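You operate a simulated robot arm through the tools that you are given. There is no shell and no other tool. Be economical: measure what you need, move in short steps, check, and stop when the job is done.

The job below is to be done with a simulated robot arm. You get a single attempt, and the scene is never put back.

## Task
Open the foot clamp, box the white cone, slip the black cone on the blue post and clamp it.

It is judged by the outcome, as a careful person would: the job done as asked, and still so three seconds after it is handed in. It fails if anything else is knocked over, pushed out of place, dropped, spilled or broken.

## Robot
A 6-joint arm with a two-finger parallel gripper, fixed in place. Base frame: the origin is at the foot of the arm, x ahead of it, y to its left, z up; the work surface is at about z = 90. Units: cm, rad, N and s.
With the tool pointing down near the work surface it reaches from about 24 to 66 cm from the base axis. Its first joint turns from -1.152 to 1.152 rad. Payload 2.9 kg.
The TCP is the grasp point between the finger pads, 3 cm short of the fingertips. In the tool frame z runs along the fingers and y along their closing line. Largest opening 11 cm; finger width 2, thickness 1; the body of the gripper, 4.8 by 11.2 cm, starts 5.5 cm behind the TCP.
Orientation is told as [roll, pitch, yaw] about the base's x, y, z axes, in that order, counted from this pose: with the fingers straight down and closing along the base's y, the tool's x points along the base's -x, its y along +y and its z along -z.

## Interface
- The arm moves only by the tool drive_tool. Its argument "increments" is a list of rows, each an object (a shift or turn left out is 0, a gripper value left out holds the last) with "linear": the shift along the base's x, y, z in cm, a list of three; "turn": the turn, a rotation vector about the base's x, y, z in rad, a list of three; "gripper": the finger opening in cm, from 0 to 11. In form: [{"linear": [dx, dy, dz], "turn": [wx, wy, wz], "gripper": gripper}, ...]. A call has 1 to 10 rows; each row shifts and turns the commanded pose from where the row before left it. Each row takes 0.2 s and may step no farther than 5 cm and 0.15 rad from the row before; otherwise, or with a gripper value out of range, the whole call is refused. Where a pose cannot be reached the arm comes as near as it can. A force on the tool above 40 N (or 10 N above the force at the start of the call, whichever is more), or a blocked arm, ends the call early, and 0.2 s more pass. The fingers move at their own pace (about 10.8 cm/s each) and stop on an object; they squeeze with about 24 N. The grip force told is the motor's: it shows also when the fingers shut on nothing. Time passes only in rows, and 0.2 s behind the last, so rows that do not move let the fingers close. The reply holds the time, the measured pose of the TCP, the force on the tool along the base axes, the opening and the grip force, in the units named above and with some noise.
- Cameras (640 x 400 px; columns grow to the right, rows downward): "scene" is fixed at [7.54, 42.51, 140.87]; the picture's right is [-0.80, -0.59, 0.00], its down [-0.19, 0.26, -0.95] and it looks along [0.56, -0.76, -0.32] (base axes); focal length 344 px, centre (320, 200). "wrist" rides on the gripper at [-3.6, 0, -5.7] in the tool frame; the picture's right is [0.00, -1.00, 0.00], its down [0.97, 0.00, -0.24] and it looks along [0.24, 0.00, 0.97] (tool axes); focal length 218 px, centre (320, 200).
- grab_frame(camera): a new picture of that camera. No time passes.
- measure_at(camera, pixels): there is no depth. For up to 12 entries [column, row, z] of the newest picture of that camera ("zoom" is the newest enlarged one), the place [x, y] in the base frame at which the ray of that pixel passes the height z, good to about 0.2 cm. No time passes.
- inspect(camera, box): a new picture of the part [left, top, right, bottom] of that camera's present view, enlarged. No time passes.
- job_done(): hands the job in; it is judged then, once.

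Work in short steps. Measure before you move; look again where a grasp or a placing could have gone wrong, and mend it. You have 80 turns and 38 pictures in all, those below and enlarged ones among them. Open the gripper and draw the arm clear of the work before you hand the job in, unless the task says otherwise; then end with one line.

The tools are called after "Call:" as name(argument=value, ...) on one line, values as JSON. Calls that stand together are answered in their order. drive_tool: Moves the arm, as the interface text tells. Its arguments: {"type":"object","properties":{"increments":{"type":"array","items":{"type":"object","properties":{"linear":{"type":"array","items":{"type":"number"}},"turn":{"type":"array","items":{"type":"number"}},"gripper":{"type":"number"}}}}},"required":["increments"]} The other tools are called the same way: grab_frame (camera) takes a picture; measure_at (camera, pixels) gives the place at which the rays of pixels pass given heights; inspect (camera, box) takes an enlarged picture of a part of a camera's view; job_done () hands the job in.

At the start:

```text
time: 0.0
eef_pos: [34.86, -16.92, 128.52]
orientation: [0.0, -0.001, 0.0]
ft_force: [-0.5, -0.7, 0.5]
finger_gap: 10.98
grip_force: 0.2
```

scene: 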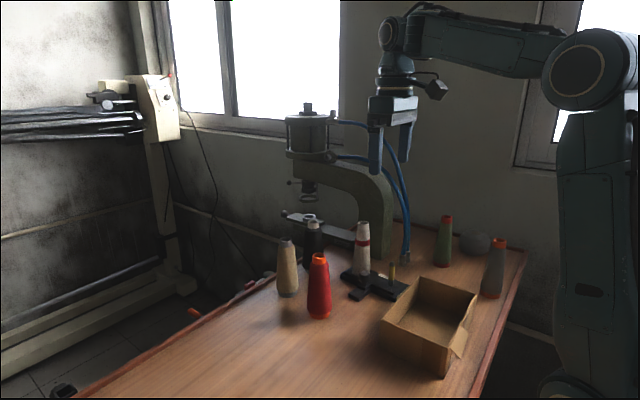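
wrist: 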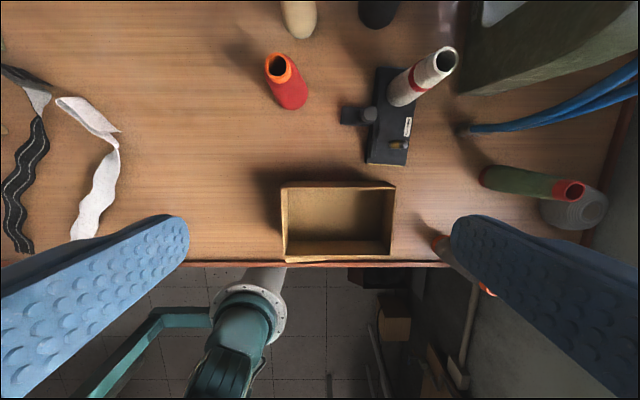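

The white cone with the red band stands on a black base at about scene (362,248). I'll enlarge that area in both cameras to see the clamp and the posts.

Call:
inspect(camera="scene", box=[260, 200, 480, 340])

Call:
inspect(camera="wrist", box=[240, 0, 480, 180])

```text
2.86 times, centred on (370, 270) of scene
```

zoom: 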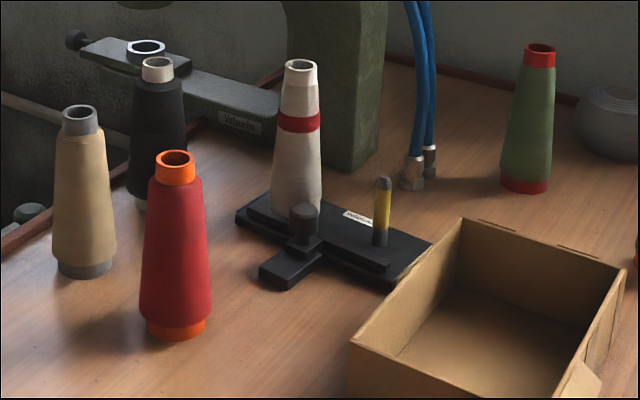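

```text
2.22 times, centred on (360, 90) of wrist
```

zoom: 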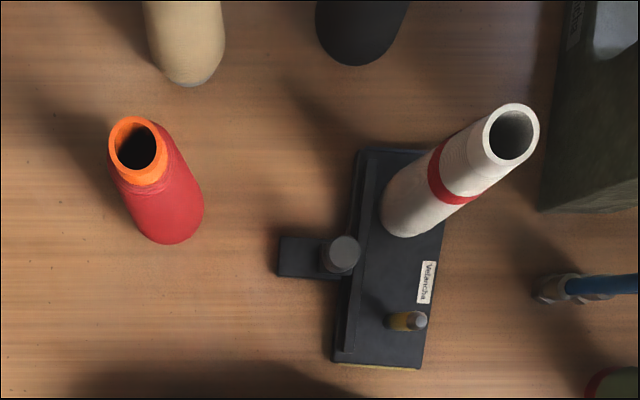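

The bar along the plate's +y edge, with its tab and knob, looks like the clamp. I'll measure the main features, then move the wrist camera closer.

Call:
measure_at(camera="zoom", pixels=[[340, 255, 94], [340, 255, 96], [280, 260, 91], [365, 150, 92], [335, 365, 92], [420, 368, 92], [400, 325, 93], [402, 228, 93], [512, 135, 110], [178, 235, 90], [365, 60, 90]])

Call:
drive_tool(increments=[{"linear": [0, -1, -3]}, {"linear": [0, -1, -3]}])

```text
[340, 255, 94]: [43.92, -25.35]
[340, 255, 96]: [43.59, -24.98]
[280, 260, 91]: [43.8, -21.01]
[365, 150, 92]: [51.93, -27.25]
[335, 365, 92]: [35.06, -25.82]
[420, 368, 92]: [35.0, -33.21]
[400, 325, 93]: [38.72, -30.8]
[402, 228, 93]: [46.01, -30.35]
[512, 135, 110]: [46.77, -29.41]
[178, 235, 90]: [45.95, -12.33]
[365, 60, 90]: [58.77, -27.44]
```

```text
time: 0.6
eef_pos: [35.07, -18.83, 122.47]
orientation: [0.0, 0.001, 0.0]
ft_force: [-0.1, 0.1, -0.1]
finger_gap: 11.0
grip_force: 0.0
```

I'll move forward and left of the fixture, above cone height, so the camera sees the clamp from its own side.

Call:
drive_tool(increments=[{"linear": [3, 0, -1]}, {"linear": [3, 0, -1]}, {"linear": [3, 0, -1]}])

Call:
inspect(camera="wrist", box=[280, 60, 600, 260])

Call:
inspect(camera="scene", box=[330, 230, 420, 310])

```text
time: 1.4
eef_pos: [44.17, -18.85, 119.39]
orientation: [0.001, 0.0, -0.001]
ft_force: [0.1, 0.4, 0.0]
finger_gap: 11.01
grip_force: 0.1
```

```text
2.00 times, centred on (440, 160) of wrist
```

zoom: 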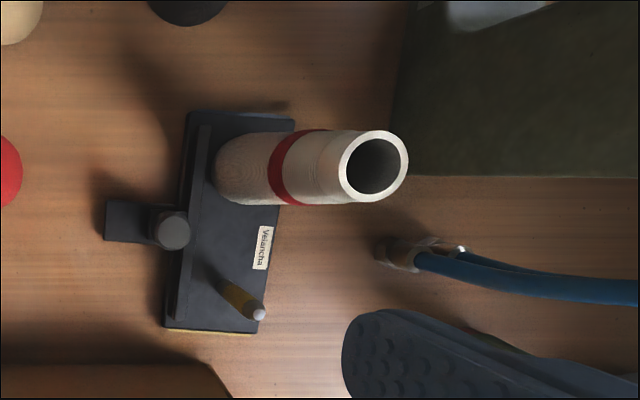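

```text
5.00 times, centred on (375, 270) of scene
```

zoom: 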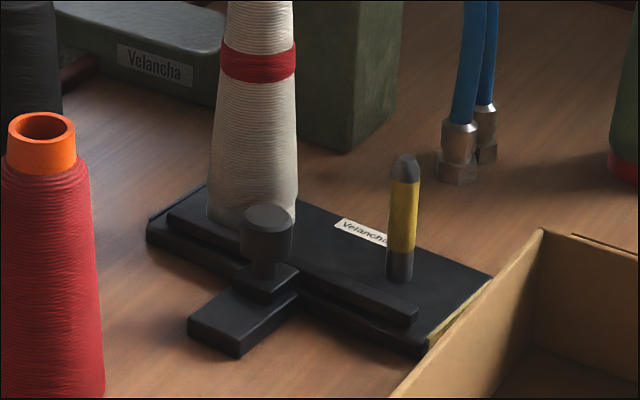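

The knob top is around (43.7, -25.3, 95.5), and the guide block runs out to y≈-21, so the clamp should open by pulling the knob in +y. I'll yaw the gripper +90° so the fingers close along x with the camera on the +y side, away from the cone.

Call:
drive_tool(increments=[{"turn": [0, 0, 0.15]}, {"turn": [0, 0, 0.15]}, {"turn": [0, 0, 0.15]}, {"turn": [0, 0, 0.15]}, {"turn": [0, 0, 0.15]}, {"turn": [0, 0, 0.15]}, {"turn": [0, 0, 0.15]}, {"turn": [0, 0, 0.15]}, {"turn": [0, 0, 0.15]}, {"turn": [0, 0, 0.15]}])

Call:
drive_tool(increments=[{"turn": [0, 0, 0.071], "linear": [0, -2, 0], "gripper": 5}, {"linear": [-0.4, -2, -1]}])

Call:
grab_frame(camera="wrist")

```text
time: 3.6
eef_pos: [43.87, -18.9, 119.47]
orientation: [0.0, -0.002, 1.499]
ft_force: [-0.5, -1.0, -0.3]
finger_gap: 10.99
grip_force: 0.0
```

```text
time: 4.2
eef_pos: [43.68, -22.69, 118.38]
orientation: [0.001, -0.001, 1.57]
ft_force: [-0.4, -1.7, -0.7]
finger_gap: 4.98
grip_force: 0.2
```

```text
31 pictures are left
```

wrist: 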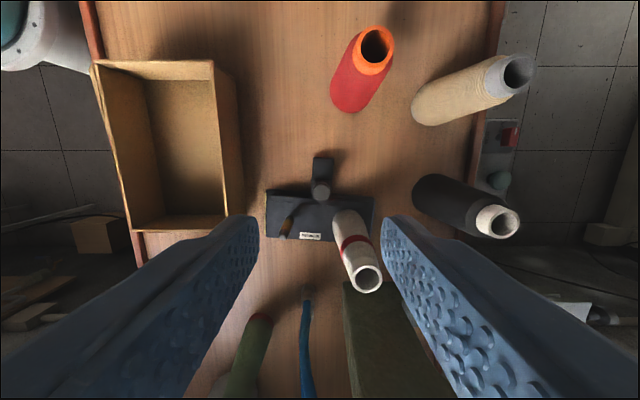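

This overhead view shows everything: knob at (321,190), white cone top (367,280), black cone top (498,222), box corners. I'll measure them.

Call:
measure_at(camera="wrist", pixels=[[321, 190, 95.5], [323, 158, 91.5], [367, 280, 108], [367, 280, 110], [498, 222, 108], [498, 222, 110], [413, 192, 90], [93, 62, 97], [213, 62, 97], [240, 225, 97], [133, 230, 97], [285, 230, 92]])

Call:
inspect(camera="scene", box=[270, 190, 390, 300])

```text
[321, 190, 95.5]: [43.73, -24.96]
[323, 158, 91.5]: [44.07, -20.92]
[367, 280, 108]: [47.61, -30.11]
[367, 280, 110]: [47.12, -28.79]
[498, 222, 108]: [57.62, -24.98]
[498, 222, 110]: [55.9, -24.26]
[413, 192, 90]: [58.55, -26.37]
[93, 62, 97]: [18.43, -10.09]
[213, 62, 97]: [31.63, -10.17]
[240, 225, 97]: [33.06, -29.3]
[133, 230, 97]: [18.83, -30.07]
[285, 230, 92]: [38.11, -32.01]
```

```text
3.64 times, centred on (330, 245) of scene
```

zoom: 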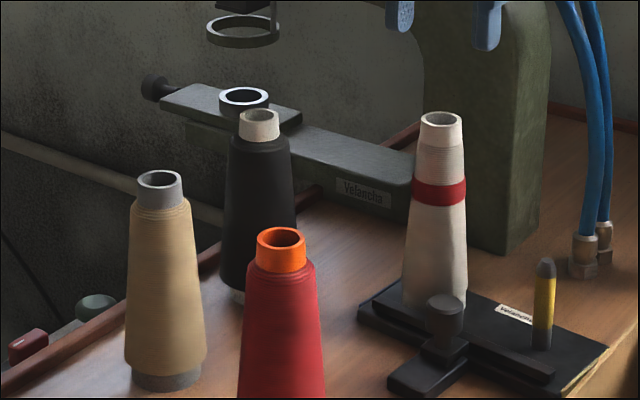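

Next I'll get cone top positions from the scene view, to combine with the wrist view for their heights.

Call:
measure_at(camera="zoom", pixels=[[441, 119, 107], [441, 119, 108], [441, 119, 109], [259, 118, 107], [259, 118, 108], [259, 118, 106], [259, 118, 105], [546, 262, 98], [546, 262, 99], [546, 262, 100], [240, 298, 90], [435, 308, 93]])

```text
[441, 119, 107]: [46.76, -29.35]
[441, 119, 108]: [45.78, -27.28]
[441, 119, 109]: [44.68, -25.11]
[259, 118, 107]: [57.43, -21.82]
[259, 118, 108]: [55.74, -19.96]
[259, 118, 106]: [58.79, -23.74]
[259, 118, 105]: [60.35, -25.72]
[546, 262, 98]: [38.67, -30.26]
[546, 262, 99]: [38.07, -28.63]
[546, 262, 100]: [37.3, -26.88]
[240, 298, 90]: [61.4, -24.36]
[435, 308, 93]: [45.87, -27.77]
```

Both views agree: white cone axis ≈(48,-31.4) with top z≈106, black cone ≈(60.2,-26) with top ≈105, yellow post ≈(39,-31.3). The knob at (43.73,-24.96) is clear of the cone, so I'll descend over it.

Call:
drive_tool(increments=[{"linear": [0.05, -2.2, -4]}, {"linear": [0, 0, -5]}, {"linear": [0, 0, -5]}, {"linear": [0, 0, -4]}])

Call:
grab_frame(camera="wrist")

Call:
inspect(camera="scene", box=[310, 190, 430, 300])

```text
time: 5.2
eef_pos: [43.53, -25.26, 100.63]
orientation: [0.001, -0.001, 1.568]
ft_force: [-0.5, 0.7, 0.1]
finger_gap: 5.02
grip_force: 0.0
```

```text
29 pictures are left
```

wrist: 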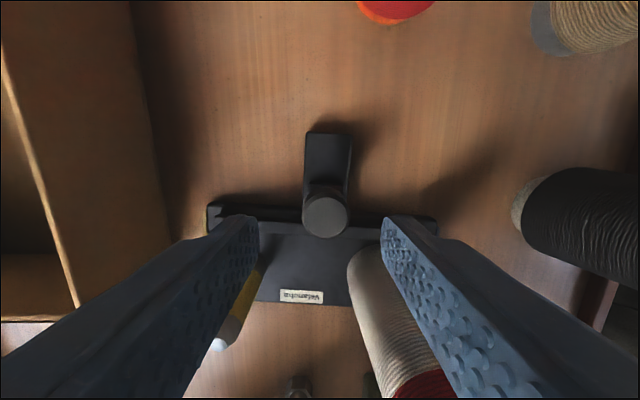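

```text
3.64 times, centred on (370, 245) of scene
```

zoom: 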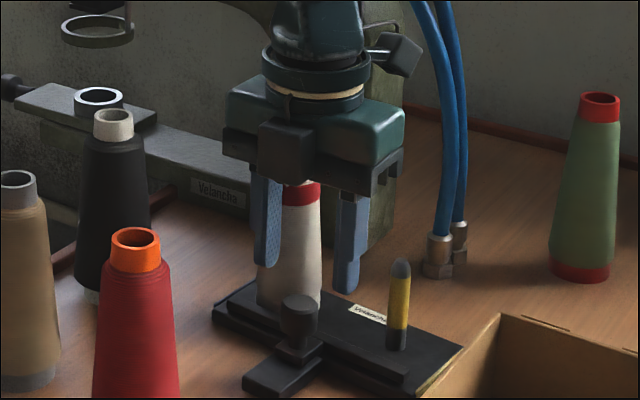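

Knob at wrist (326,215); I'll measure it and the plate edges from here.

Call:
measure_at(camera="wrist", pixels=[[326, 215, 95.5], [326, 215, 94.5], [326, 133, 91.5], [303, 133, 91.5], [350, 133, 91.5], [208, 205, 92], [438, 218, 92], [255, 300, 91.5], [346, 270, 92]])

```text
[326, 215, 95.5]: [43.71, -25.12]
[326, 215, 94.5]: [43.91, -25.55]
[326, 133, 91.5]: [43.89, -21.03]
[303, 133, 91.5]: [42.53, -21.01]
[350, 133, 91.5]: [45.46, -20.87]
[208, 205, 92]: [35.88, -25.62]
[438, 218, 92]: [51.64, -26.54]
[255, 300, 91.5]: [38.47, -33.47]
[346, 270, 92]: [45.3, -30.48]
```

Knob is at (43.75,-25.15), so I'll shift +0.2 in x, descend so the tips stay just above the slider, and close.

Call:
drive_tool(increments=[{"linear": [0.2, 0.1, -2.2]}, {"linear": [0, 0, -2]}, {"linear": [0, 0, 0], "gripper": 1}, {"linear": [0, 0, 0]}])

```text
time: 6.2
eef_pos: [43.74, -25.0, 96.27]
orientation: [-0.002, 0.0, 1.57]
ft_force: [7.4, 0.3, 0.2]
finger_gap: 2.51
grip_force: 24.1
```

The knob is gripped (gap 2.51). I'll pull in +y gently.

Call:
drive_tool(increments=[{"linear": [0, 0.5, 0]}, {"linear": [0, 0.5, 0]}, {"linear": [0, 0.5, 0]}])

```text
time: 7.0
eef_pos: [43.86, -23.42, 96.35]
orientation: [-0.002, 0.0, 1.569]
ft_force: [8.2, -1.9, 0.3]
finger_gap: 2.52
grip_force: 24.6
```

It slides freely; I'll keep going until a stop is felt.

Call:
drive_tool(increments=[{"linear": [0, 0.5, 0]}, {"linear": [0, 0.4, 0]}, {"linear": [0, 0.3, 0]}])

Call:
inspect(camera="scene", box=[310, 190, 430, 300])

```text
time: 7.8
eef_pos: [43.83, -22.18, 96.3]
orientation: [-0.001, 0.0, 1.569]
ft_force: [9.8, -0.6, 5.9]
finger_gap: 2.53
grip_force: 24.3
```

```text
3.64 times, centred on (370, 245) of scene
```

zoom: 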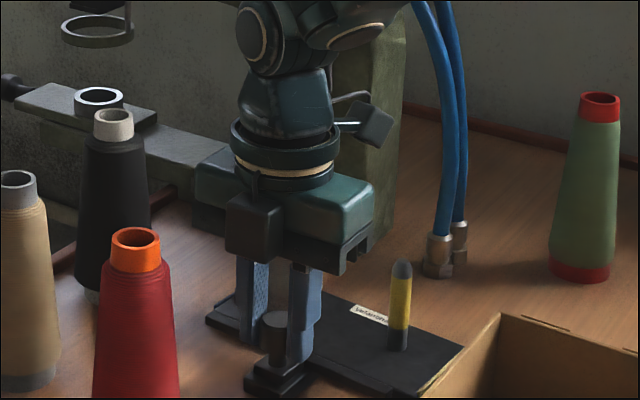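

Let me check from the wrist what moved.

Call:
grab_frame(camera="wrist")

```text
26 pictures are left
```

wrist: 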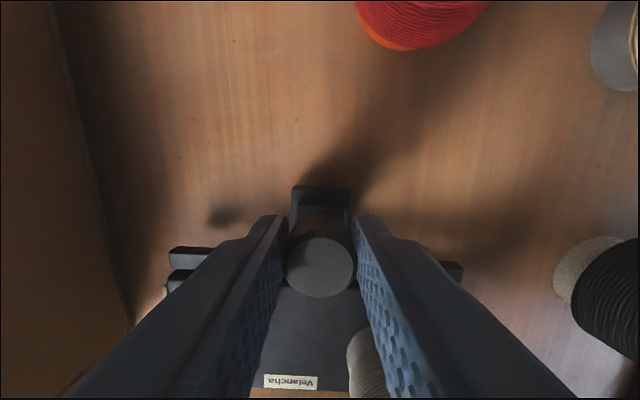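

The bar has slid out off the plate edge with the knob. I'll nudge once more to feel for the stop, then release and see whether it stays.

Call:
drive_tool(increments=[{"linear": [0, 0.3, 0]}, {"linear": [0, 0, 0]}])

Call:
drive_tool(increments=[{"linear": [0, 0, 0], "gripper": 5}, {"linear": [0, 0, 0]}, {"linear": [0, 0, 4]}, {"linear": [0, 0, 5]}, {"linear": [0, 0, 5]}, {"linear": [0, 0, 3]}])

Call:
grab_frame(camera="wrist")

```text
time: 8.4
eef_pos: [43.95, -21.85, 96.28]
orientation: [-0.002, 0.0, 1.569]
ft_force: [7.4, -1.2, 14.2]
finger_gap: 2.51
grip_force: 23.7
```

```text
time: 9.8
eef_pos: [43.63, -21.96, 113.44]
orientation: [-0.001, -0.001, 1.568]
ft_force: [0.3, 1.1, -0.4]
finger_gap: 5.01
grip_force: 0.1
```

```text
25 pictures are left
```

wrist: 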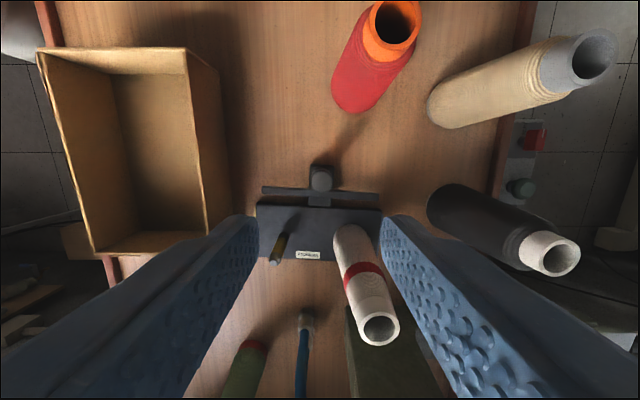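

The clamp is open and stays open, with the bar clear of the plate. Now I'll measure the white cone, press frame corner and box in this frame.

Call:
measure_at(camera="wrist", pixels=[[378, 328, 106], [378, 328, 105], [351, 228, 91.5], [548, 252, 105], [37, 48, 97], [185, 48, 97], [208, 233, 97], [95, 255, 97], [355, 325, 106], [322, 178, 95.5], [285, 236, 92], [437, 192, 90]])

Call:
inspect(camera="scene", box=[240, 100, 440, 300])

```text
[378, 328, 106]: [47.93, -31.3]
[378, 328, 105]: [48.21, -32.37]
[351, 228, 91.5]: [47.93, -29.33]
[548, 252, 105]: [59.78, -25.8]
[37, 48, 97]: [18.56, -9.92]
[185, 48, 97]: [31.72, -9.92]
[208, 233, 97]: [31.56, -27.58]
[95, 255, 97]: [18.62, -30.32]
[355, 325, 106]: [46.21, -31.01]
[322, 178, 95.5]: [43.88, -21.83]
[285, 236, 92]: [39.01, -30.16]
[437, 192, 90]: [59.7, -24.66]
```

```text
2.00 times, centred on (340, 200) of scene
```

zoom: 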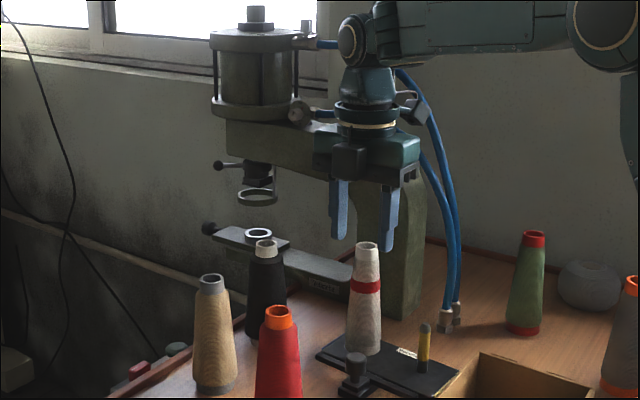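

I'll locate the press column foot, bed and overhead arm, to know what to keep clear of.

Call:
measure_at(camera="zoom", pixels=[[400, 319, 90], [427, 290, 90], [258, 234, 98], [258, 234, 100], [348, 290, 98], [348, 315, 90], [257, 197, 105], [257, 197, 110], [330, 175, 110], [330, 175, 115], [267, 243, 105], [355, 160, 115]])

```text
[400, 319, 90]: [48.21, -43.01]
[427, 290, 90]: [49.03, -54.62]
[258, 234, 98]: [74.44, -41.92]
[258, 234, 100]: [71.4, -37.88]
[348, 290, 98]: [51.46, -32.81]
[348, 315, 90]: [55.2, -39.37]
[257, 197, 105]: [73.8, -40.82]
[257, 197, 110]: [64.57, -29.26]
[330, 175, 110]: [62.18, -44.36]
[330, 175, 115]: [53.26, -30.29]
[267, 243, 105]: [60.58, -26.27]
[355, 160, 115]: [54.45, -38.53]
```

The press column starts at y≈-43, well clear. I'll open to 8, go over the white cone (47.95,-31.35) and descend to TCP z≈101.5.

Call:
drive_tool(increments=[{"linear": [2.1, -4.5, 0.2], "gripper": 8}, {"linear": [2.1, -4.8, 0]}, {"linear": [0, 0, -3]}])

Call:
grab_frame(camera="wrist")

```text
refused: row 2 steps farther than a row can; nothing moved
```

```text
23 pictures are left
```

wrist: 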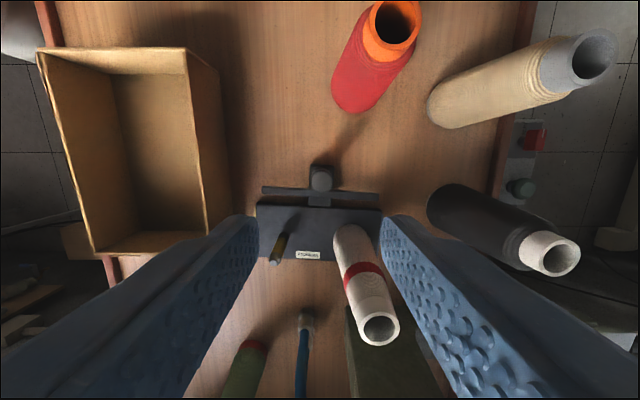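

That row was too long, so I'll split the move.

Call:
drive_tool(increments=[{"linear": [1.5, -3.1, 0.2], "gripper": 8}, {"linear": [1.4, -3.1, 0]}, {"linear": [1.4, -3.1, 0]}, {"linear": [0, 0, -2]}])

Call:
grab_frame(camera="wrist")

```text
time: 10.8
eef_pos: [48.06, -31.33, 111.4]
orientation: [0.002, 0.0, 1.571]
ft_force: [0.4, -0.5, 0.1]
finger_gap: 7.99
grip_force: 0.2
```

```text
22 pictures are left
```

wrist: 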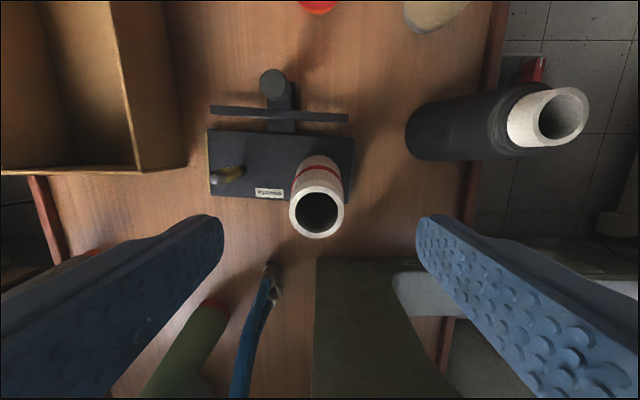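

Call:
measure_at(camera="wrist", pixels=[[317, 212, 106], [320, 162, 98], [230, 174, 97.3], [215, 177, 92], [545, 115, 105], [408, 135, 90.5], [316, 258, 91], [209, 130, 92], [349, 118, 93]])

```text
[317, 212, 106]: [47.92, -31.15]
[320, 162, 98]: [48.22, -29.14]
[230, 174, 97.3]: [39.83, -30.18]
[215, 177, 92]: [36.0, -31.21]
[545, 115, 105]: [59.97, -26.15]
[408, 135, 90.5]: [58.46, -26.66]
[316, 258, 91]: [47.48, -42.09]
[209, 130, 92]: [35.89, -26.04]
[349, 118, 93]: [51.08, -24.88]
```

The cone axis (47.95,-31.2) is centred under the tool. Descending and gripping.

Call:
drive_tool(increments=[{"linear": [-0.1, 0.1, -4]}, {"linear": [0, 0, -3]}, {"linear": [0, 0, -2.8]}, {"linear": [0, 0, 0], "gripper": 2}, {"linear": [0, 0, 0]}, {"linear": [0, 0, 0]}])

```text
time: 12.2
eef_pos: [47.86, -31.13, 101.6]
orientation: [0.0, -0.002, 1.568]
ft_force: [-0.9, -1.0, 0.2]
finger_gap: 3.92
grip_force: 24.3
```

Gripped at 3.92 cm. I'll lift straight up slowly, clear of the ~6 cm post.

Call:
drive_tool(increments=[{"linear": [0, 0, 1]}, {"linear": [0, 0, 1.5]}, {"linear": [0, 0, 2]}, {"linear": [0, 0, 3]}, {"linear": [0, 0, 3]}])

Call:
inspect(camera="scene", box=[290, 150, 450, 310])

```text
time: 13.4
eef_pos: [48.01, -31.26, 112.01]
orientation: [0.0, 0.0, 1.569]
ft_force: [-0.2, 0.3, -1.2]
finger_gap: 3.93
grip_force: 24.1
```

```text
2.50 times, centred on (370, 230) of scene
```

zoom: 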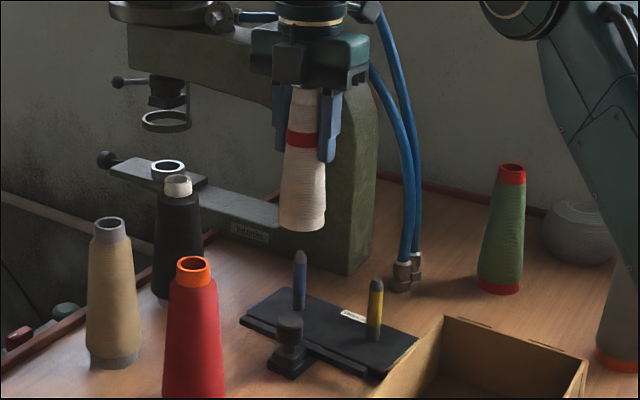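

The blue post is revealed where the white cone stood, and the cone is in hand. Measuring the post tips, then carrying to the box centre ≈(25.2,-20).

Call:
measure_at(camera="zoom", pixels=[[300, 254, 97], [300, 254, 98], [298, 306, 92], [376, 283, 97], [376, 283, 98], [373, 339, 92], [443, 316, 97], [585, 362, 97]])

Call:
drive_tool(increments=[{"linear": [-3.8, 1.87, 0.5]}, {"linear": [-3.8, 1.87, 0.5]}, {"linear": [-3.8, 1.87, 0]}, {"linear": [-3.8, 1.87, 0]}, {"linear": [-3.8, 1.87, 0]}, {"linear": [-3.8, 1.87, 0]}])

Call:
grab_frame(camera="scene")

Call:
grab_frame(camera="wrist")

```text
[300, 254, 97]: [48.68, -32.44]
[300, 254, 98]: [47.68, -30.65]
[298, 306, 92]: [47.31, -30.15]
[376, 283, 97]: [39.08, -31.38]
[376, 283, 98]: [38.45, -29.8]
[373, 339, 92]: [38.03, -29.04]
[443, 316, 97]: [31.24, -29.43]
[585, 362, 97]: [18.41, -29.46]
```

```text
time: 14.8
eef_pos: [25.0, -19.89, 113.15]
orientation: [0.001, -0.003, 1.57]
ft_force: [0.3, 1.1, -1.0]
finger_gap: 3.92
grip_force: 24.1
```

```text
20 pictures are left
```

scene: 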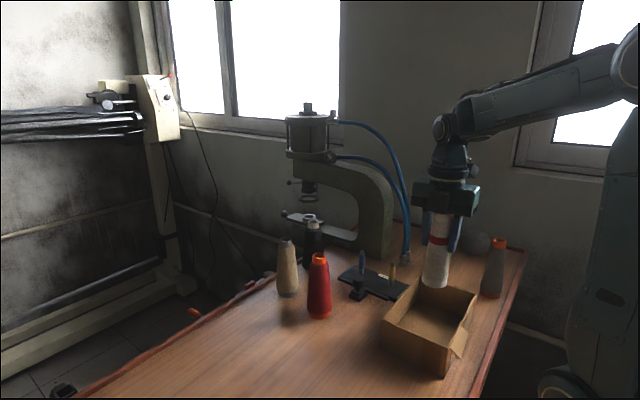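

```text
19 pictures are left
```

wrist: 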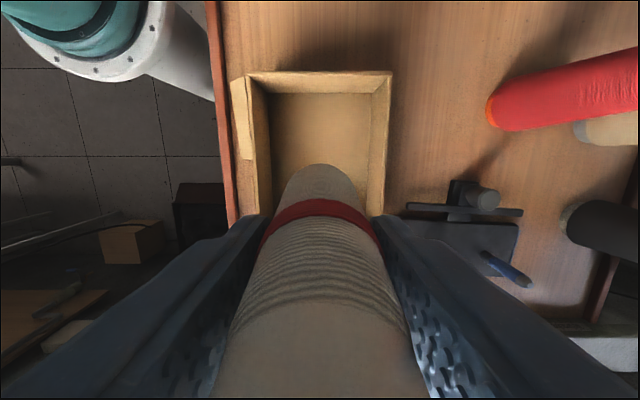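

The cone is centred over the box, which spans about x 18.5–31.5, y -30..-10. Lowering, slowly at the end.

Call:
drive_tool(increments=[{"linear": [0, 0, -4]}, {"linear": [0, 0, -4]}, {"linear": [0, 0, -3]}, {"linear": [0, 0, -1]}, {"linear": [0, 0, 0]}])

Call:
drive_tool(increments=[{"linear": [0, 0, -0.3]}, {"linear": [0, 0, -0.3]}, {"linear": [0, 0, -0.2]}, {"linear": [0, 0, 0]}])

```text
time: 16.0
eef_pos: [25.26, -19.8, 101.16]
orientation: [0.001, -0.003, 1.568]
ft_force: [-0.7, 0.7, -0.1]
finger_gap: 3.94
grip_force: 24.1
```

```text
time: 17.0
eef_pos: [25.04, -19.9, 100.38]
orientation: [-0.003, 0.004, 1.57]
ft_force: [-3.6, 2.0, 38.3]
finger_gap: 3.99
grip_force: 23.7
```

It has touched the floor at TCP ≈100.4 (38 N). I'll ease up slightly, open and withdraw.

Call:
drive_tool(increments=[{"linear": [0, 0, 0.15]}, {"linear": [0, 0, 0], "gripper": 6.5}, {"linear": [0, 0, 0]}, {"linear": [0, 0, 0]}, {"linear": [0, 0, 3]}, {"linear": [0, 0, 4]}, {"linear": [0, 0, 4]}, {"linear": [0, 0, 3]}])

Call:
inspect(camera="scene", box=[320, 200, 520, 390])

```text
time: 18.8
eef_pos: [25.15, -19.54, 114.49]
orientation: [0.0, -0.002, 1.571]
ft_force: [0.5, 0.4, 0.2]
finger_gap: 6.48
grip_force: 0.1
```

```text
2.11 times, centred on (420, 295) of scene
```

zoom: 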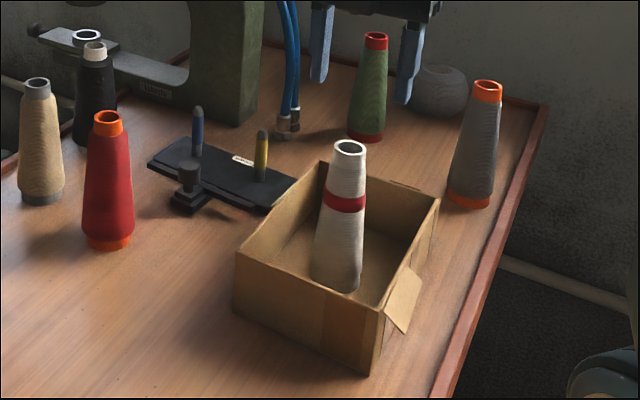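

The white cone stands upright in the box. Now I'll travel toward the black cone at (60,-26.1), keeping the tips above all cone tops.

Call:
drive_tool(increments=[{"linear": [4.5, -0.8, 0], "gripper": 8}, {"linear": [4.5, -0.8, 0]}, {"linear": [4.5, -0.8, 0]}, {"linear": [4.5, -0.8, 0]}, {"linear": [4.5, -0.8, 0]}, {"linear": [4.5, -0.9, -1]}, {"linear": [4, -0.9, -1.5]}])

Call:
grab_frame(camera="wrist")

```text
time: 20.4
eef_pos: [56.17, -25.5, 111.9]
orientation: [0.0, -0.003, 1.57]
ft_force: [0.2, 0.1, 0.6]
finger_gap: 7.98
grip_force: 0.0
```

```text
17 pictures are left
```

wrist: 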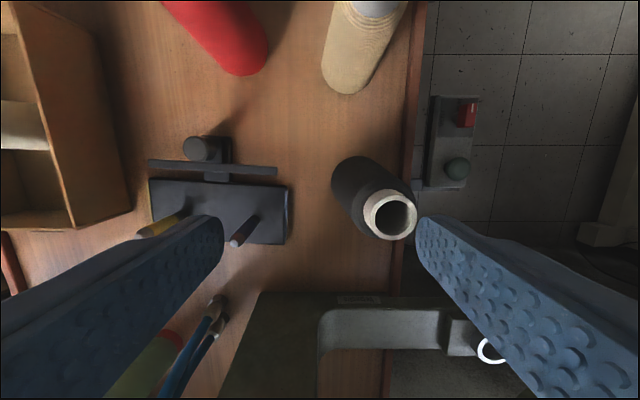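

Call:
measure_at(camera="wrist", pixels=[[390, 215, 105], [390, 215, 104.5], [335, 175, 90], [235, 243, 97.5], [257, 217, 92], [350, 85, 90], [202, 148, 95.5]])

```text
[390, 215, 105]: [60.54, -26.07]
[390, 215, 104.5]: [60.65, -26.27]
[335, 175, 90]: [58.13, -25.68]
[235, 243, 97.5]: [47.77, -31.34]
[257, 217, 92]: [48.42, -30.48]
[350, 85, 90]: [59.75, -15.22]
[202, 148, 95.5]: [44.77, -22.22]
```

Black cone axis ≈(60.4,-26.15). Moving over it and starting the descent.

Call:
drive_tool(increments=[{"linear": [2.2, -0.4, 0]}, {"linear": [2.0, -0.3, 0]}, {"linear": [0, 0, -2]}])

Call:
grab_frame(camera="wrist")

```text
time: 21.2
eef_pos: [58.1, -25.06, 108.98]
orientation: [0.0, 0.0, 1.568]
ft_force: [0.0, 0.0, 0.2]
finger_gap: 8.04
grip_force: 0.0
out of reach, approached as far as the arm can: row 1, 2
```

```text
16 pictures are left
```

wrist: 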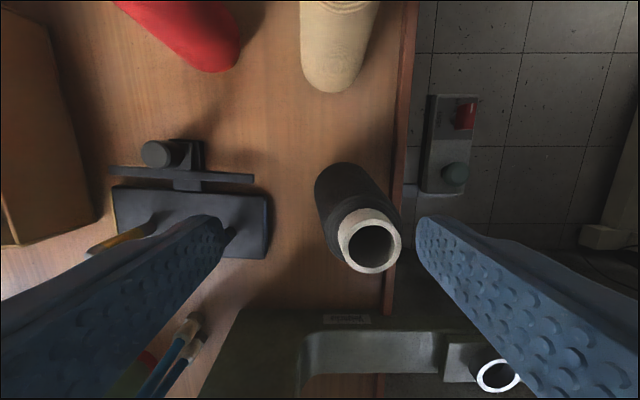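

The arm can't reach it straight down at this height. I'll back off, turn the gripper to close tangentially, and tilt the tips outward 0.3 rad to gain reach.

Call:
drive_tool(increments=[{"linear": [-2.5, 0.8, 3]}, {"linear": [-2.5, 0.8, 2]}, {"linear": [-2, 0.8, 0], "turn": [0, 0, -0.1414]}, {"turn": [0, 0, -0.1414]}, {"turn": [0, 0, -0.1414]}, {"turn": [0, 0, -0.1414]}, {"turn": [0, 0, -0.1414]}, {"turn": [0, 0, -0.1414]}, {"turn": [0, 0, -0.1414]}])

Call:
drive_tool(increments=[{"turn": [0, 0, -0.1414]}, {"turn": [0, 0, -0.1414]}, {"turn": [0, 0, -0.1414]}, {"turn": [0, 0, -0.1414]}, {"turn": [0, 0, -0.1414]}, {"turn": [0, 0, -0.1414]}, {"turn": [0, 0, -0.1414]}, {"turn": [-0.0595, -0.1375, 0]}, {"turn": [-0.0595, -0.1375, 0]}])

```text
time: 23.2
eef_pos: [51.22, -22.85, 114.16]
orientation: [-0.001, -0.003, 0.578]
ft_force: [0.4, -0.7, -0.1]
finger_gap: 8.0
grip_force: 0.0
```

```text
time: 25.2
eef_pos: [51.04, -22.7, 114.11]
orientation: [0.0, -0.301, -0.411]
ft_force: [0.0, 0.4, 0.0]
finger_gap: 7.99
grip_force: 0.1
```

Tips now lean outward. I'll move above the black cone and take a picture before descending.

Call:
drive_tool(increments=[{"linear": [3.1, -1.1, -1.5]}, {"linear": [3.1, -1.1, -1.5]}, {"linear": [3.1, -1.2, -1.5]}])

Call:
grab_frame(camera="wrist")

```text
time: 26.0
eef_pos: [60.68, -26.01, 109.73]
orientation: [0.001, -0.299, -0.409]
ft_force: [-0.6, -0.9, -0.4]
finger_gap: 7.98
grip_force: 0.1
```

```text
15 pictures are left
```

wrist: 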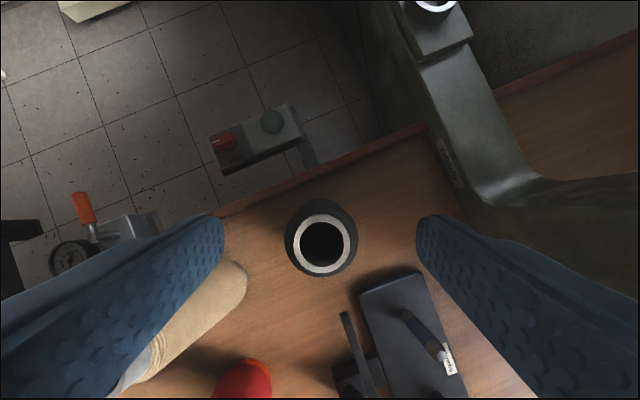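

Reachable and well centred. Fine measurement of the cone top.

Call:
measure_at(camera="wrist", pixels=[[322, 244, 105], [322, 244, 104.5], [322, 240, 100]])

```text
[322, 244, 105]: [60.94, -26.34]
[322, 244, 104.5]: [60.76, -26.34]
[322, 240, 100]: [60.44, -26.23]
```

Axis ≈(60.65,-26.25). Descending to z≈101 and gripping.

Call:
drive_tool(increments=[{"linear": [0, -0.2, -3]}, {"linear": [0, 0, -3]}, {"linear": [0, 0, -2.6]}, {"gripper": 2}, {}, {}])

Call:
inspect(camera="scene", box=[230, 170, 430, 310])

```text
time: 27.4
eef_pos: [60.51, -26.39, 101.14]
orientation: [0.001, -0.301, -0.41]
ft_force: [1.9, -0.4, 1.1]
finger_gap: 4.46
grip_force: 24.1
```

```text
2.86 times, centred on (330, 240) of scene
```

zoom: 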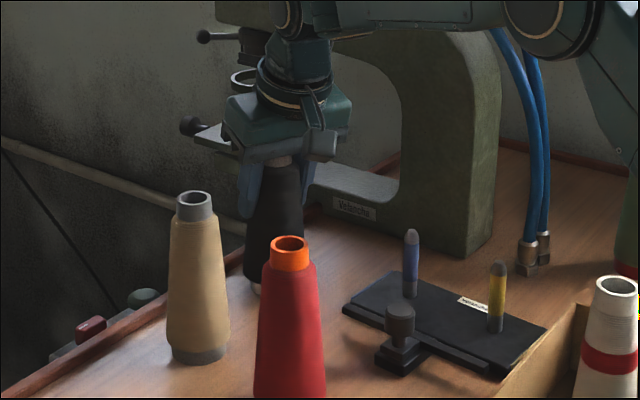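

Black cone gripped (4.46 cm). Lifting straight, then looking.

Call:
drive_tool(increments=[{"linear": [0, 0, 1]}, {"linear": [0, 0, 2]}, {"linear": [-0.5, 0, 3]}, {"linear": [-0.5, 0, 3]}, {"linear": [-0.5, 0, 3]}])

Call:
inspect(camera="scene", box=[230, 150, 430, 310])

```text
time: 28.6
eef_pos: [58.73, -26.3, 113.03]
orientation: [0.0, -0.301, -0.41]
ft_force: [0.5, 0.4, -1.1]
finger_gap: 4.45
grip_force: 23.6
```

```text
2.50 times, centred on (330, 230) of scene
```

zoom: 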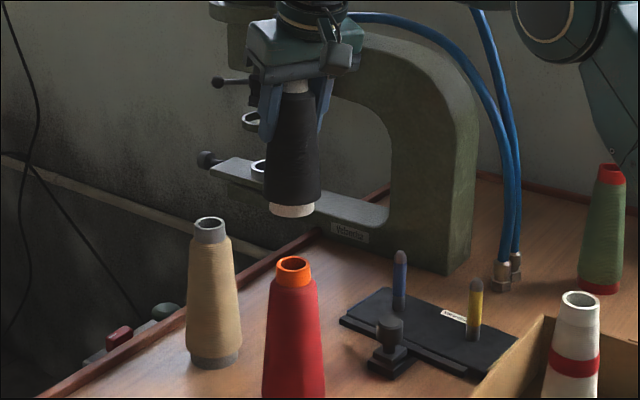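

The cone hangs upright. Measuring its foot, then carrying it over the blue post (47.95,-31.2) at a safe height.

Call:
measure_at(camera="zoom", pixels=[[292, 210, 101.9], [291, 85, 116.9]])

Call:
drive_tool(increments=[{"linear": [-3.7, -1.7, 0]}, {"linear": [-3.7, -1.6, 0]}, {"linear": [-3.3, -1.6, 0]}, {}])

Call:
inspect(camera="scene", box=[300, 170, 430, 300])

Call:
grab_frame(camera="wrist")

```text
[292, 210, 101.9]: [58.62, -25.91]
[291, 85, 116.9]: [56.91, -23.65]
```

```text
time: 29.6
eef_pos: [48.18, -31.25, 113.19]
orientation: [-0.002, -0.299, -0.408]
ft_force: [-0.4, 0.3, -1.8]
finger_gap: 4.47
grip_force: 23.6
```

```text
3.08 times, centred on (365, 235) of scene
```

zoom: 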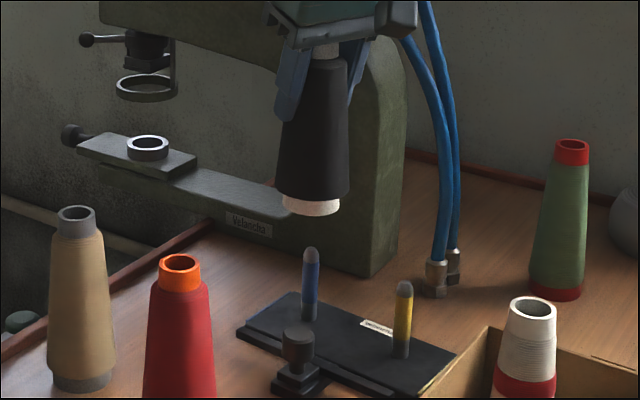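

```text
11 pictures are left
```

wrist: 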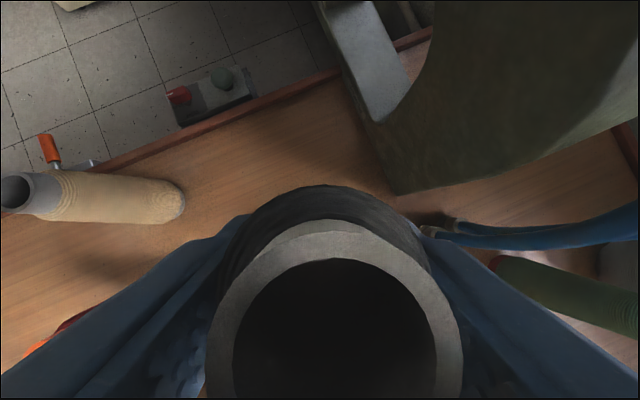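

The cone foot is above the blue post, though the cone seems slightly off vertical. I'll measure the foot and post tip in this zoom.

Call:
measure_at(camera="zoom", pixels=[[312, 206, 102], [310, 250, 97.5], [310, 318, 91.5], [327, 48, 117], [312, 185, 104], [323, 70, 115]])

Call:
inspect(camera="scene", box=[340, 170, 410, 260])

```text
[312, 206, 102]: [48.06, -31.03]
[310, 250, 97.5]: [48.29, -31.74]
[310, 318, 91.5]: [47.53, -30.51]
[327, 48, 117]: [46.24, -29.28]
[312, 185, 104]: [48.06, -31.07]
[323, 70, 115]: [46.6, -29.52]
```

```text
4.44 times, centred on (375, 215) of scene
```

zoom: 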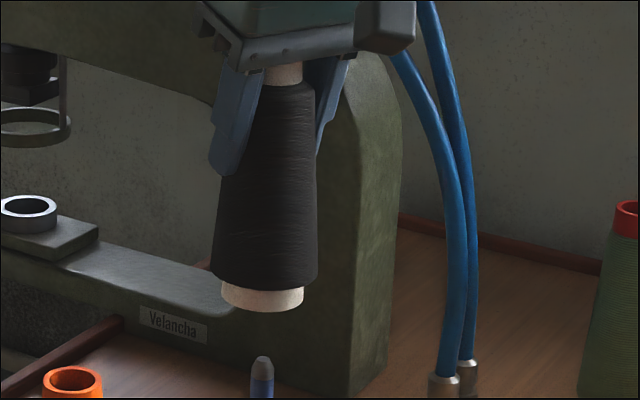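

The cone leans about 0.06 rad in the picture plane, with the foot to the left. I'll correct by that rotation about the viewing direction, shift to keep the foot over the post, and come down to just above the tip.

Call:
drive_tool(increments=[{"turn": [-0.035, 0.048, 0], "linear": [0.3, 0.2, -1.5]}, {"linear": [0, 0, -1.5]}, {}])

Call:
inspect(camera="scene", box=[330, 180, 410, 290])

```text
time: 30.4
eef_pos: [48.38, -31.11, 110.1]
orientation: [-0.053, -0.272, -0.394]
ft_force: [0.0, -0.6, -1.3]
finger_gap: 4.46
grip_force: 24.2
```

```text
3.64 times, centred on (370, 235) of scene
```

zoom: 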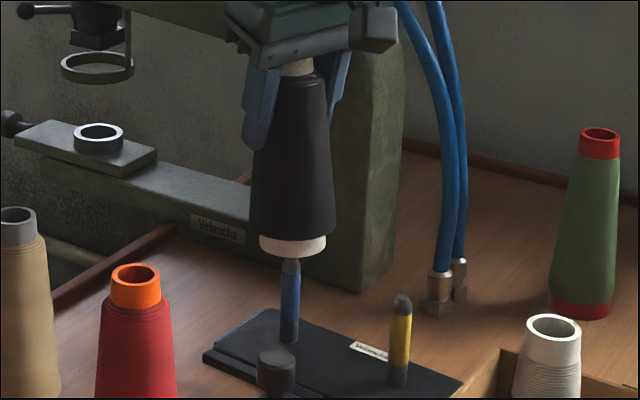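

The foot (292,245) is in line with the post (290,262) in the picture. Checking depth numerically.

Call:
measure_at(camera="zoom", pixels=[[292, 245, 99], [292, 245, 98.6], [290, 258, 97.5], [290, 258, 97.8], [288, 341, 91.5], [296, 67, 114]])

```text
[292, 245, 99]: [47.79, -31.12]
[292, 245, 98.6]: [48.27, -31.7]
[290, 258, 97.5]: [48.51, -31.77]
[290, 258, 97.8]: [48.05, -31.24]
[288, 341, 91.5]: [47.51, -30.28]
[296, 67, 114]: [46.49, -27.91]
```

Foot ≈(47.8,-31.1) against post ≈(48.0,-31.2), within tolerance. Lowering gently with force watch.

Call:
drive_tool(increments=[{"linear": [0.1, -0.05, -0.7]}, {"linear": [0, 0, -0.7]}, {"linear": [0, 0, -0.7]}, {"linear": [0, 0, -0.7]}])

Call:
inspect(camera="scene", box=[330, 180, 410, 290])

```text
time: 31.4
eef_pos: [48.65, -31.08, 107.26]
orientation: [-0.051, -0.27, -0.395]
ft_force: [0.1, -0.4, -1.6]
finger_gap: 4.46
grip_force: 24.1
```

```text
3.64 times, centred on (370, 235) of scene
```

zoom: 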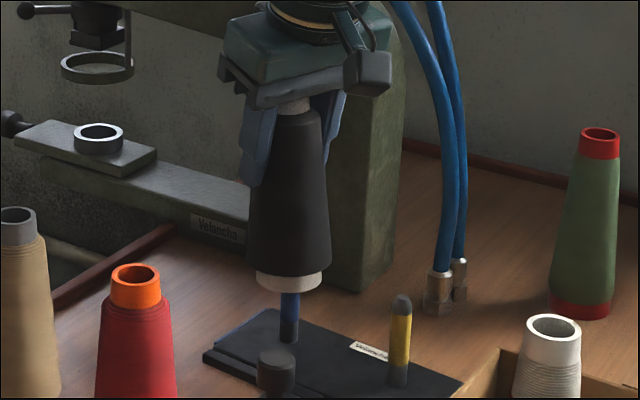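

The post tip has entered the cone with no contact force. Continuing down.

Call:
drive_tool(increments=[{"linear": [-0.1, 0, -0.8]}, {"linear": [0, 0, -0.8]}, {"linear": [0, 0, -0.8]}, {"linear": [0, 0, -0.8]}, {"linear": [0, 0, -0.6]}, {}])

```text
time: 32.8
eef_pos: [48.53, -31.13, 103.46]
orientation: [-0.051, -0.27, -0.394]
ft_force: [0.2, 0.9, -1.1]
finger_gap: 4.45
grip_force: 23.8
```

Call:
drive_tool(increments=[{"linear": [0, 0, -0.3]}, {"linear": [0, 0, -0.3]}, {"linear": [0, 0, -0.2]}, {"linear": [0, 0, -0.2]}, {}])

Call:
inspect(camera="scene", box=[330, 190, 410, 300])

```text
time: 34.0
eef_pos: [48.49, -31.13, 102.43]
orientation: [-0.051, -0.27, -0.394]
ft_force: [-0.2, 0.1, -1.3]
finger_gap: 4.41
grip_force: 23.8
```

```text
3.64 times, centred on (370, 245) of scene
```

zoom: 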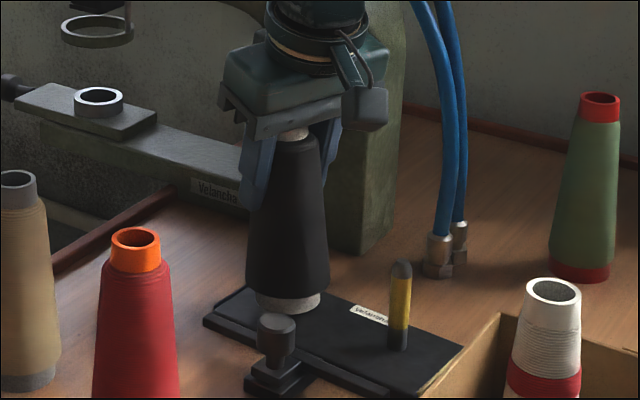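

The foot is nearly on the plate but no contact is felt yet. Continuing in small steps until contact.

Call:
drive_tool(increments=[{"linear": [0, 0, -0.2]}, {"linear": [0, 0, -0.2]}, {}])

```text
time: 34.8
eef_pos: [48.6, -31.1, 102.44]
orientation: [-0.054, -0.274, -0.394]
ft_force: [-5.9, 3.6, 16.6]
finger_gap: 4.42
grip_force: 24.1
```

Contact at z≈102.4 (16 N): the cone is seated. Opening and rising clear.

Call:
drive_tool(increments=[{"linear": [0, 0, 0.1], "gripper": 7.5}, {}, {}, {"linear": [0, 0, 3]}, {"linear": [0, 0, 4]}, {"linear": [-1, 1, 4]}, {"linear": [-2, 3, 2]}])

Call:
inspect(camera="scene", box=[320, 190, 420, 310])

```text
time: 36.4
eef_pos: [45.44, -26.91, 115.06]
orientation: [-0.052, -0.267, -0.394]
ft_force: [-0.3, -0.5, 0.7]
finger_gap: 7.48
grip_force: 0.0
```

```text
3.33 times, centred on (370, 250) of scene
```

zoom: 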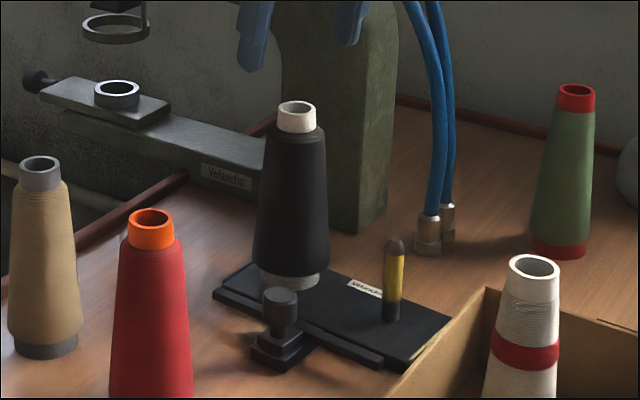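

The black cone stands seated on the blue post. I'll undo the tilt and yaw back to +90° while moving over the clamp knob at (43.88,-21.85).

Call:
drive_tool(increments=[{"turn": [0.035, -0.048, 0], "linear": [0, 2, 0.5]}, {"turn": [0.0595, 0.1375, 0], "linear": [-0.7, 1.5, 0]}, {"turn": [0.0595, 0.1375, 0], "linear": [-0.7, 1.5, 0]}, {"turn": [0, 0, 0.1414]}, {"turn": [0, 0, 0.1414]}, {"turn": [0, 0, 0.1414]}, {"turn": [0, 0, 0.1414]}, {"turn": [0, 0, 0.1414]}, {"turn": [0, 0, 0.1414]}, {"turn": [0, 0, 0.1414]}])

Call:
drive_tool(increments=[{"turn": [0, 0, 0.1414], "gripper": 5}, {"turn": [0, 0, 0.1414]}, {"turn": [0, 0, 0.1414]}, {"turn": [0, 0, 0.1414]}, {"turn": [0, 0, 0.1414]}, {"turn": [0, 0, 0.1414]}, {"turn": [0, 0, 0.1414]}, {}])

Call:
grab_frame(camera="wrist")

```text
time: 38.6
eef_pos: [44.1, -21.91, 115.61]
orientation: [0.0, 0.001, 0.581]
ft_force: [-0.4, -0.1, 0.1]
finger_gap: 7.5
grip_force: 0.1
```

```text
time: 40.4
eef_pos: [44.17, -22.19, 115.69]
orientation: [-0.001, -0.001, 1.572]
ft_force: [-1.0, -0.3, -0.1]
finger_gap: 5.01
grip_force: 0.1
```

```text
5 pictures are left
```

wrist: 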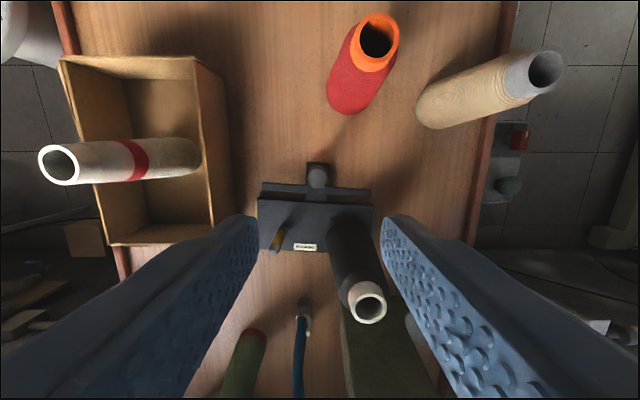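

Call:
measure_at(camera="wrist", pixels=[[318, 178, 95.5], [367, 302, 106.5], [258, 188, 92.5]])

```text
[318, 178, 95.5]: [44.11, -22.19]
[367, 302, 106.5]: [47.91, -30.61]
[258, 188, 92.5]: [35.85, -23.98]
```

Knob at about (44.0,-22.05), directly below. Descending with an open gap of 5 and gripping it.

Call:
drive_tool(increments=[{"linear": [-0.1, 0.1, -5]}, {"linear": [0, 0, -5]}, {"linear": [0, 0, -5]}, {"linear": [0, 0, -3]}, {"linear": [0, 0, -1.4]}, {"gripper": 1}, {}, {}])

```text
time: 42.2
eef_pos: [44.03, -22.06, 96.27]
orientation: [0.003, -0.001, 1.568]
ft_force: [-9.5, -0.2, 1.2]
finger_gap: 2.53
grip_force: 23.9
```

Knob gripped (2.53). Pushing in -y in small steps, shifting slightly in -x to relieve the side load.

Call:
drive_tool(increments=[{"linear": [-0.1, -0.5, 0]}, {"linear": [0, -0.5, 0]}, {"linear": [0, -0.5, 0]}, {"linear": [0, -0.5, 0]}, {"linear": [0, -0.4, 0]}])

Call:
drive_tool(increments=[{"linear": [0, -0.2, 0]}, {"linear": [0, -0.2, 0]}, {"linear": [0, -0.1, 0]}, {}])

```text
time: 43.4
eef_pos: [43.91, -24.51, 96.3]
orientation: [0.002, -0.002, 1.569]
ft_force: [-6.2, 0.9, -0.1]
finger_gap: 2.5
grip_force: 23.5
```

```text
time: 44.4
eef_pos: [43.91, -24.88, 96.37]
orientation: [0.0, -0.002, 1.568]
ft_force: [-6.1, 0.4, -0.6]
finger_gap: 2.5
grip_force: 23.9
```

Call:
drive_tool(increments=[{"linear": [0, -0.15, 0]}, {"linear": [0, -0.15, 0]}, {"linear": [0, -0.15, 0]}, {}])

```text
time: 45.4
eef_pos: [43.91, -25.26, 96.42]
orientation: [-0.003, 0.0, 1.572]
ft_force: [4.9, 9.1, 0.0]
finger_gap: 2.5
grip_force: 23.8
```

A +9 N reaction at y≈-25.26 means the bar has met something, about where it sat originally. Checking.

Call:
inspect(camera="scene", box=[330, 210, 410, 300])

```text
4.44 times, centred on (370, 255) of scene
```

zoom: 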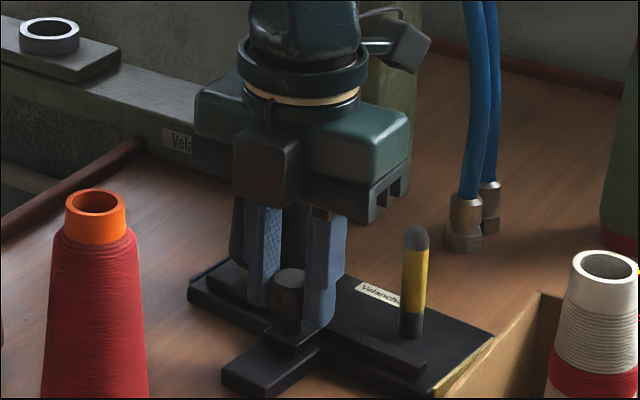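

The bar is back over the plate against the cone foot. One more small push to be sure it is home.

Call:
drive_tool(increments=[{"linear": [0, -0.12, 0]}, {}, {}])

```text
time: 46.2
eef_pos: [44.12, -25.34, 96.23]
orientation: [-0.001, 0.0, 1.572]
ft_force: [5.7, 10.8, 2.7]
finger_gap: 2.51
grip_force: 24.2
```

Call:
drive_tool(increments=[{"linear": [0, -0.15, 0]}, {"linear": [0, -0.15, 0]}, {}])

```text
time: 47.0
eef_pos: [43.87, -25.62, 96.27]
orientation: [0.002, -0.002, 1.571]
ft_force: [0.3, 15.0, 7.5]
finger_gap: 2.49
grip_force: 23.8
```

The force is now 15 N, with the pads perhaps creeping on the knob, so I'll stop pushing. Releasing, rising clear and checking.

Call:
drive_tool(increments=[{"linear": [0, 0.1, 0]}, {"gripper": 5}, {}, {"linear": [0, 0.3, 3]}, {"linear": [0, 0.5, 4]}, {"linear": [0, 1, 4]}, {"linear": [-1, 2, 4]}, {"linear": [-2, 3, 2]}])

Call:
inspect(camera="scene", box=[330, 210, 410, 300])

Call:
grab_frame(camera="wrist")

```text
time: 48.8
eef_pos: [40.98, -18.73, 113.39]
orientation: [0.0, -0.001, 1.569]
ft_force: [0.4, 0.3, -0.4]
finger_gap: 4.99
grip_force: 0.1
```

```text
4.44 times, centred on (370, 255) of scene
```

zoom: 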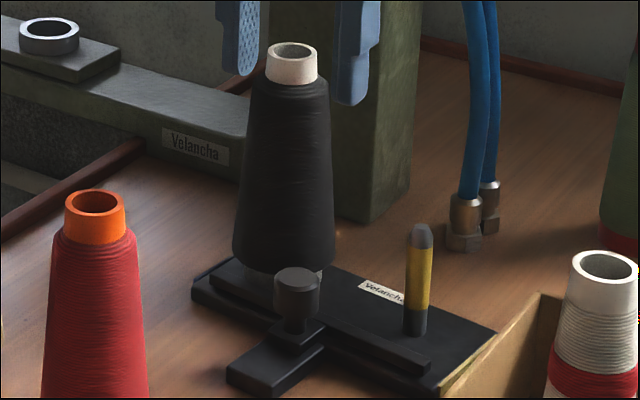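

```text
2 pictures are left
```

wrist: 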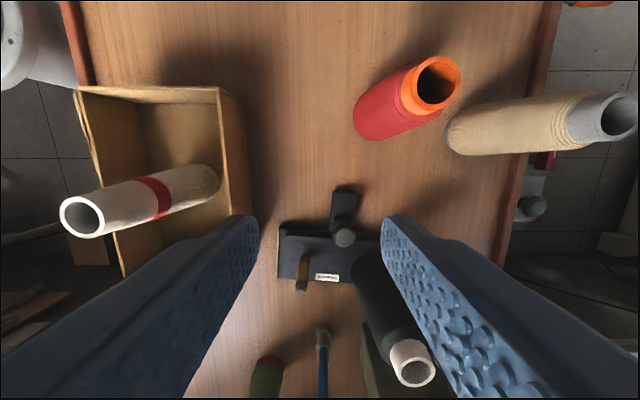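

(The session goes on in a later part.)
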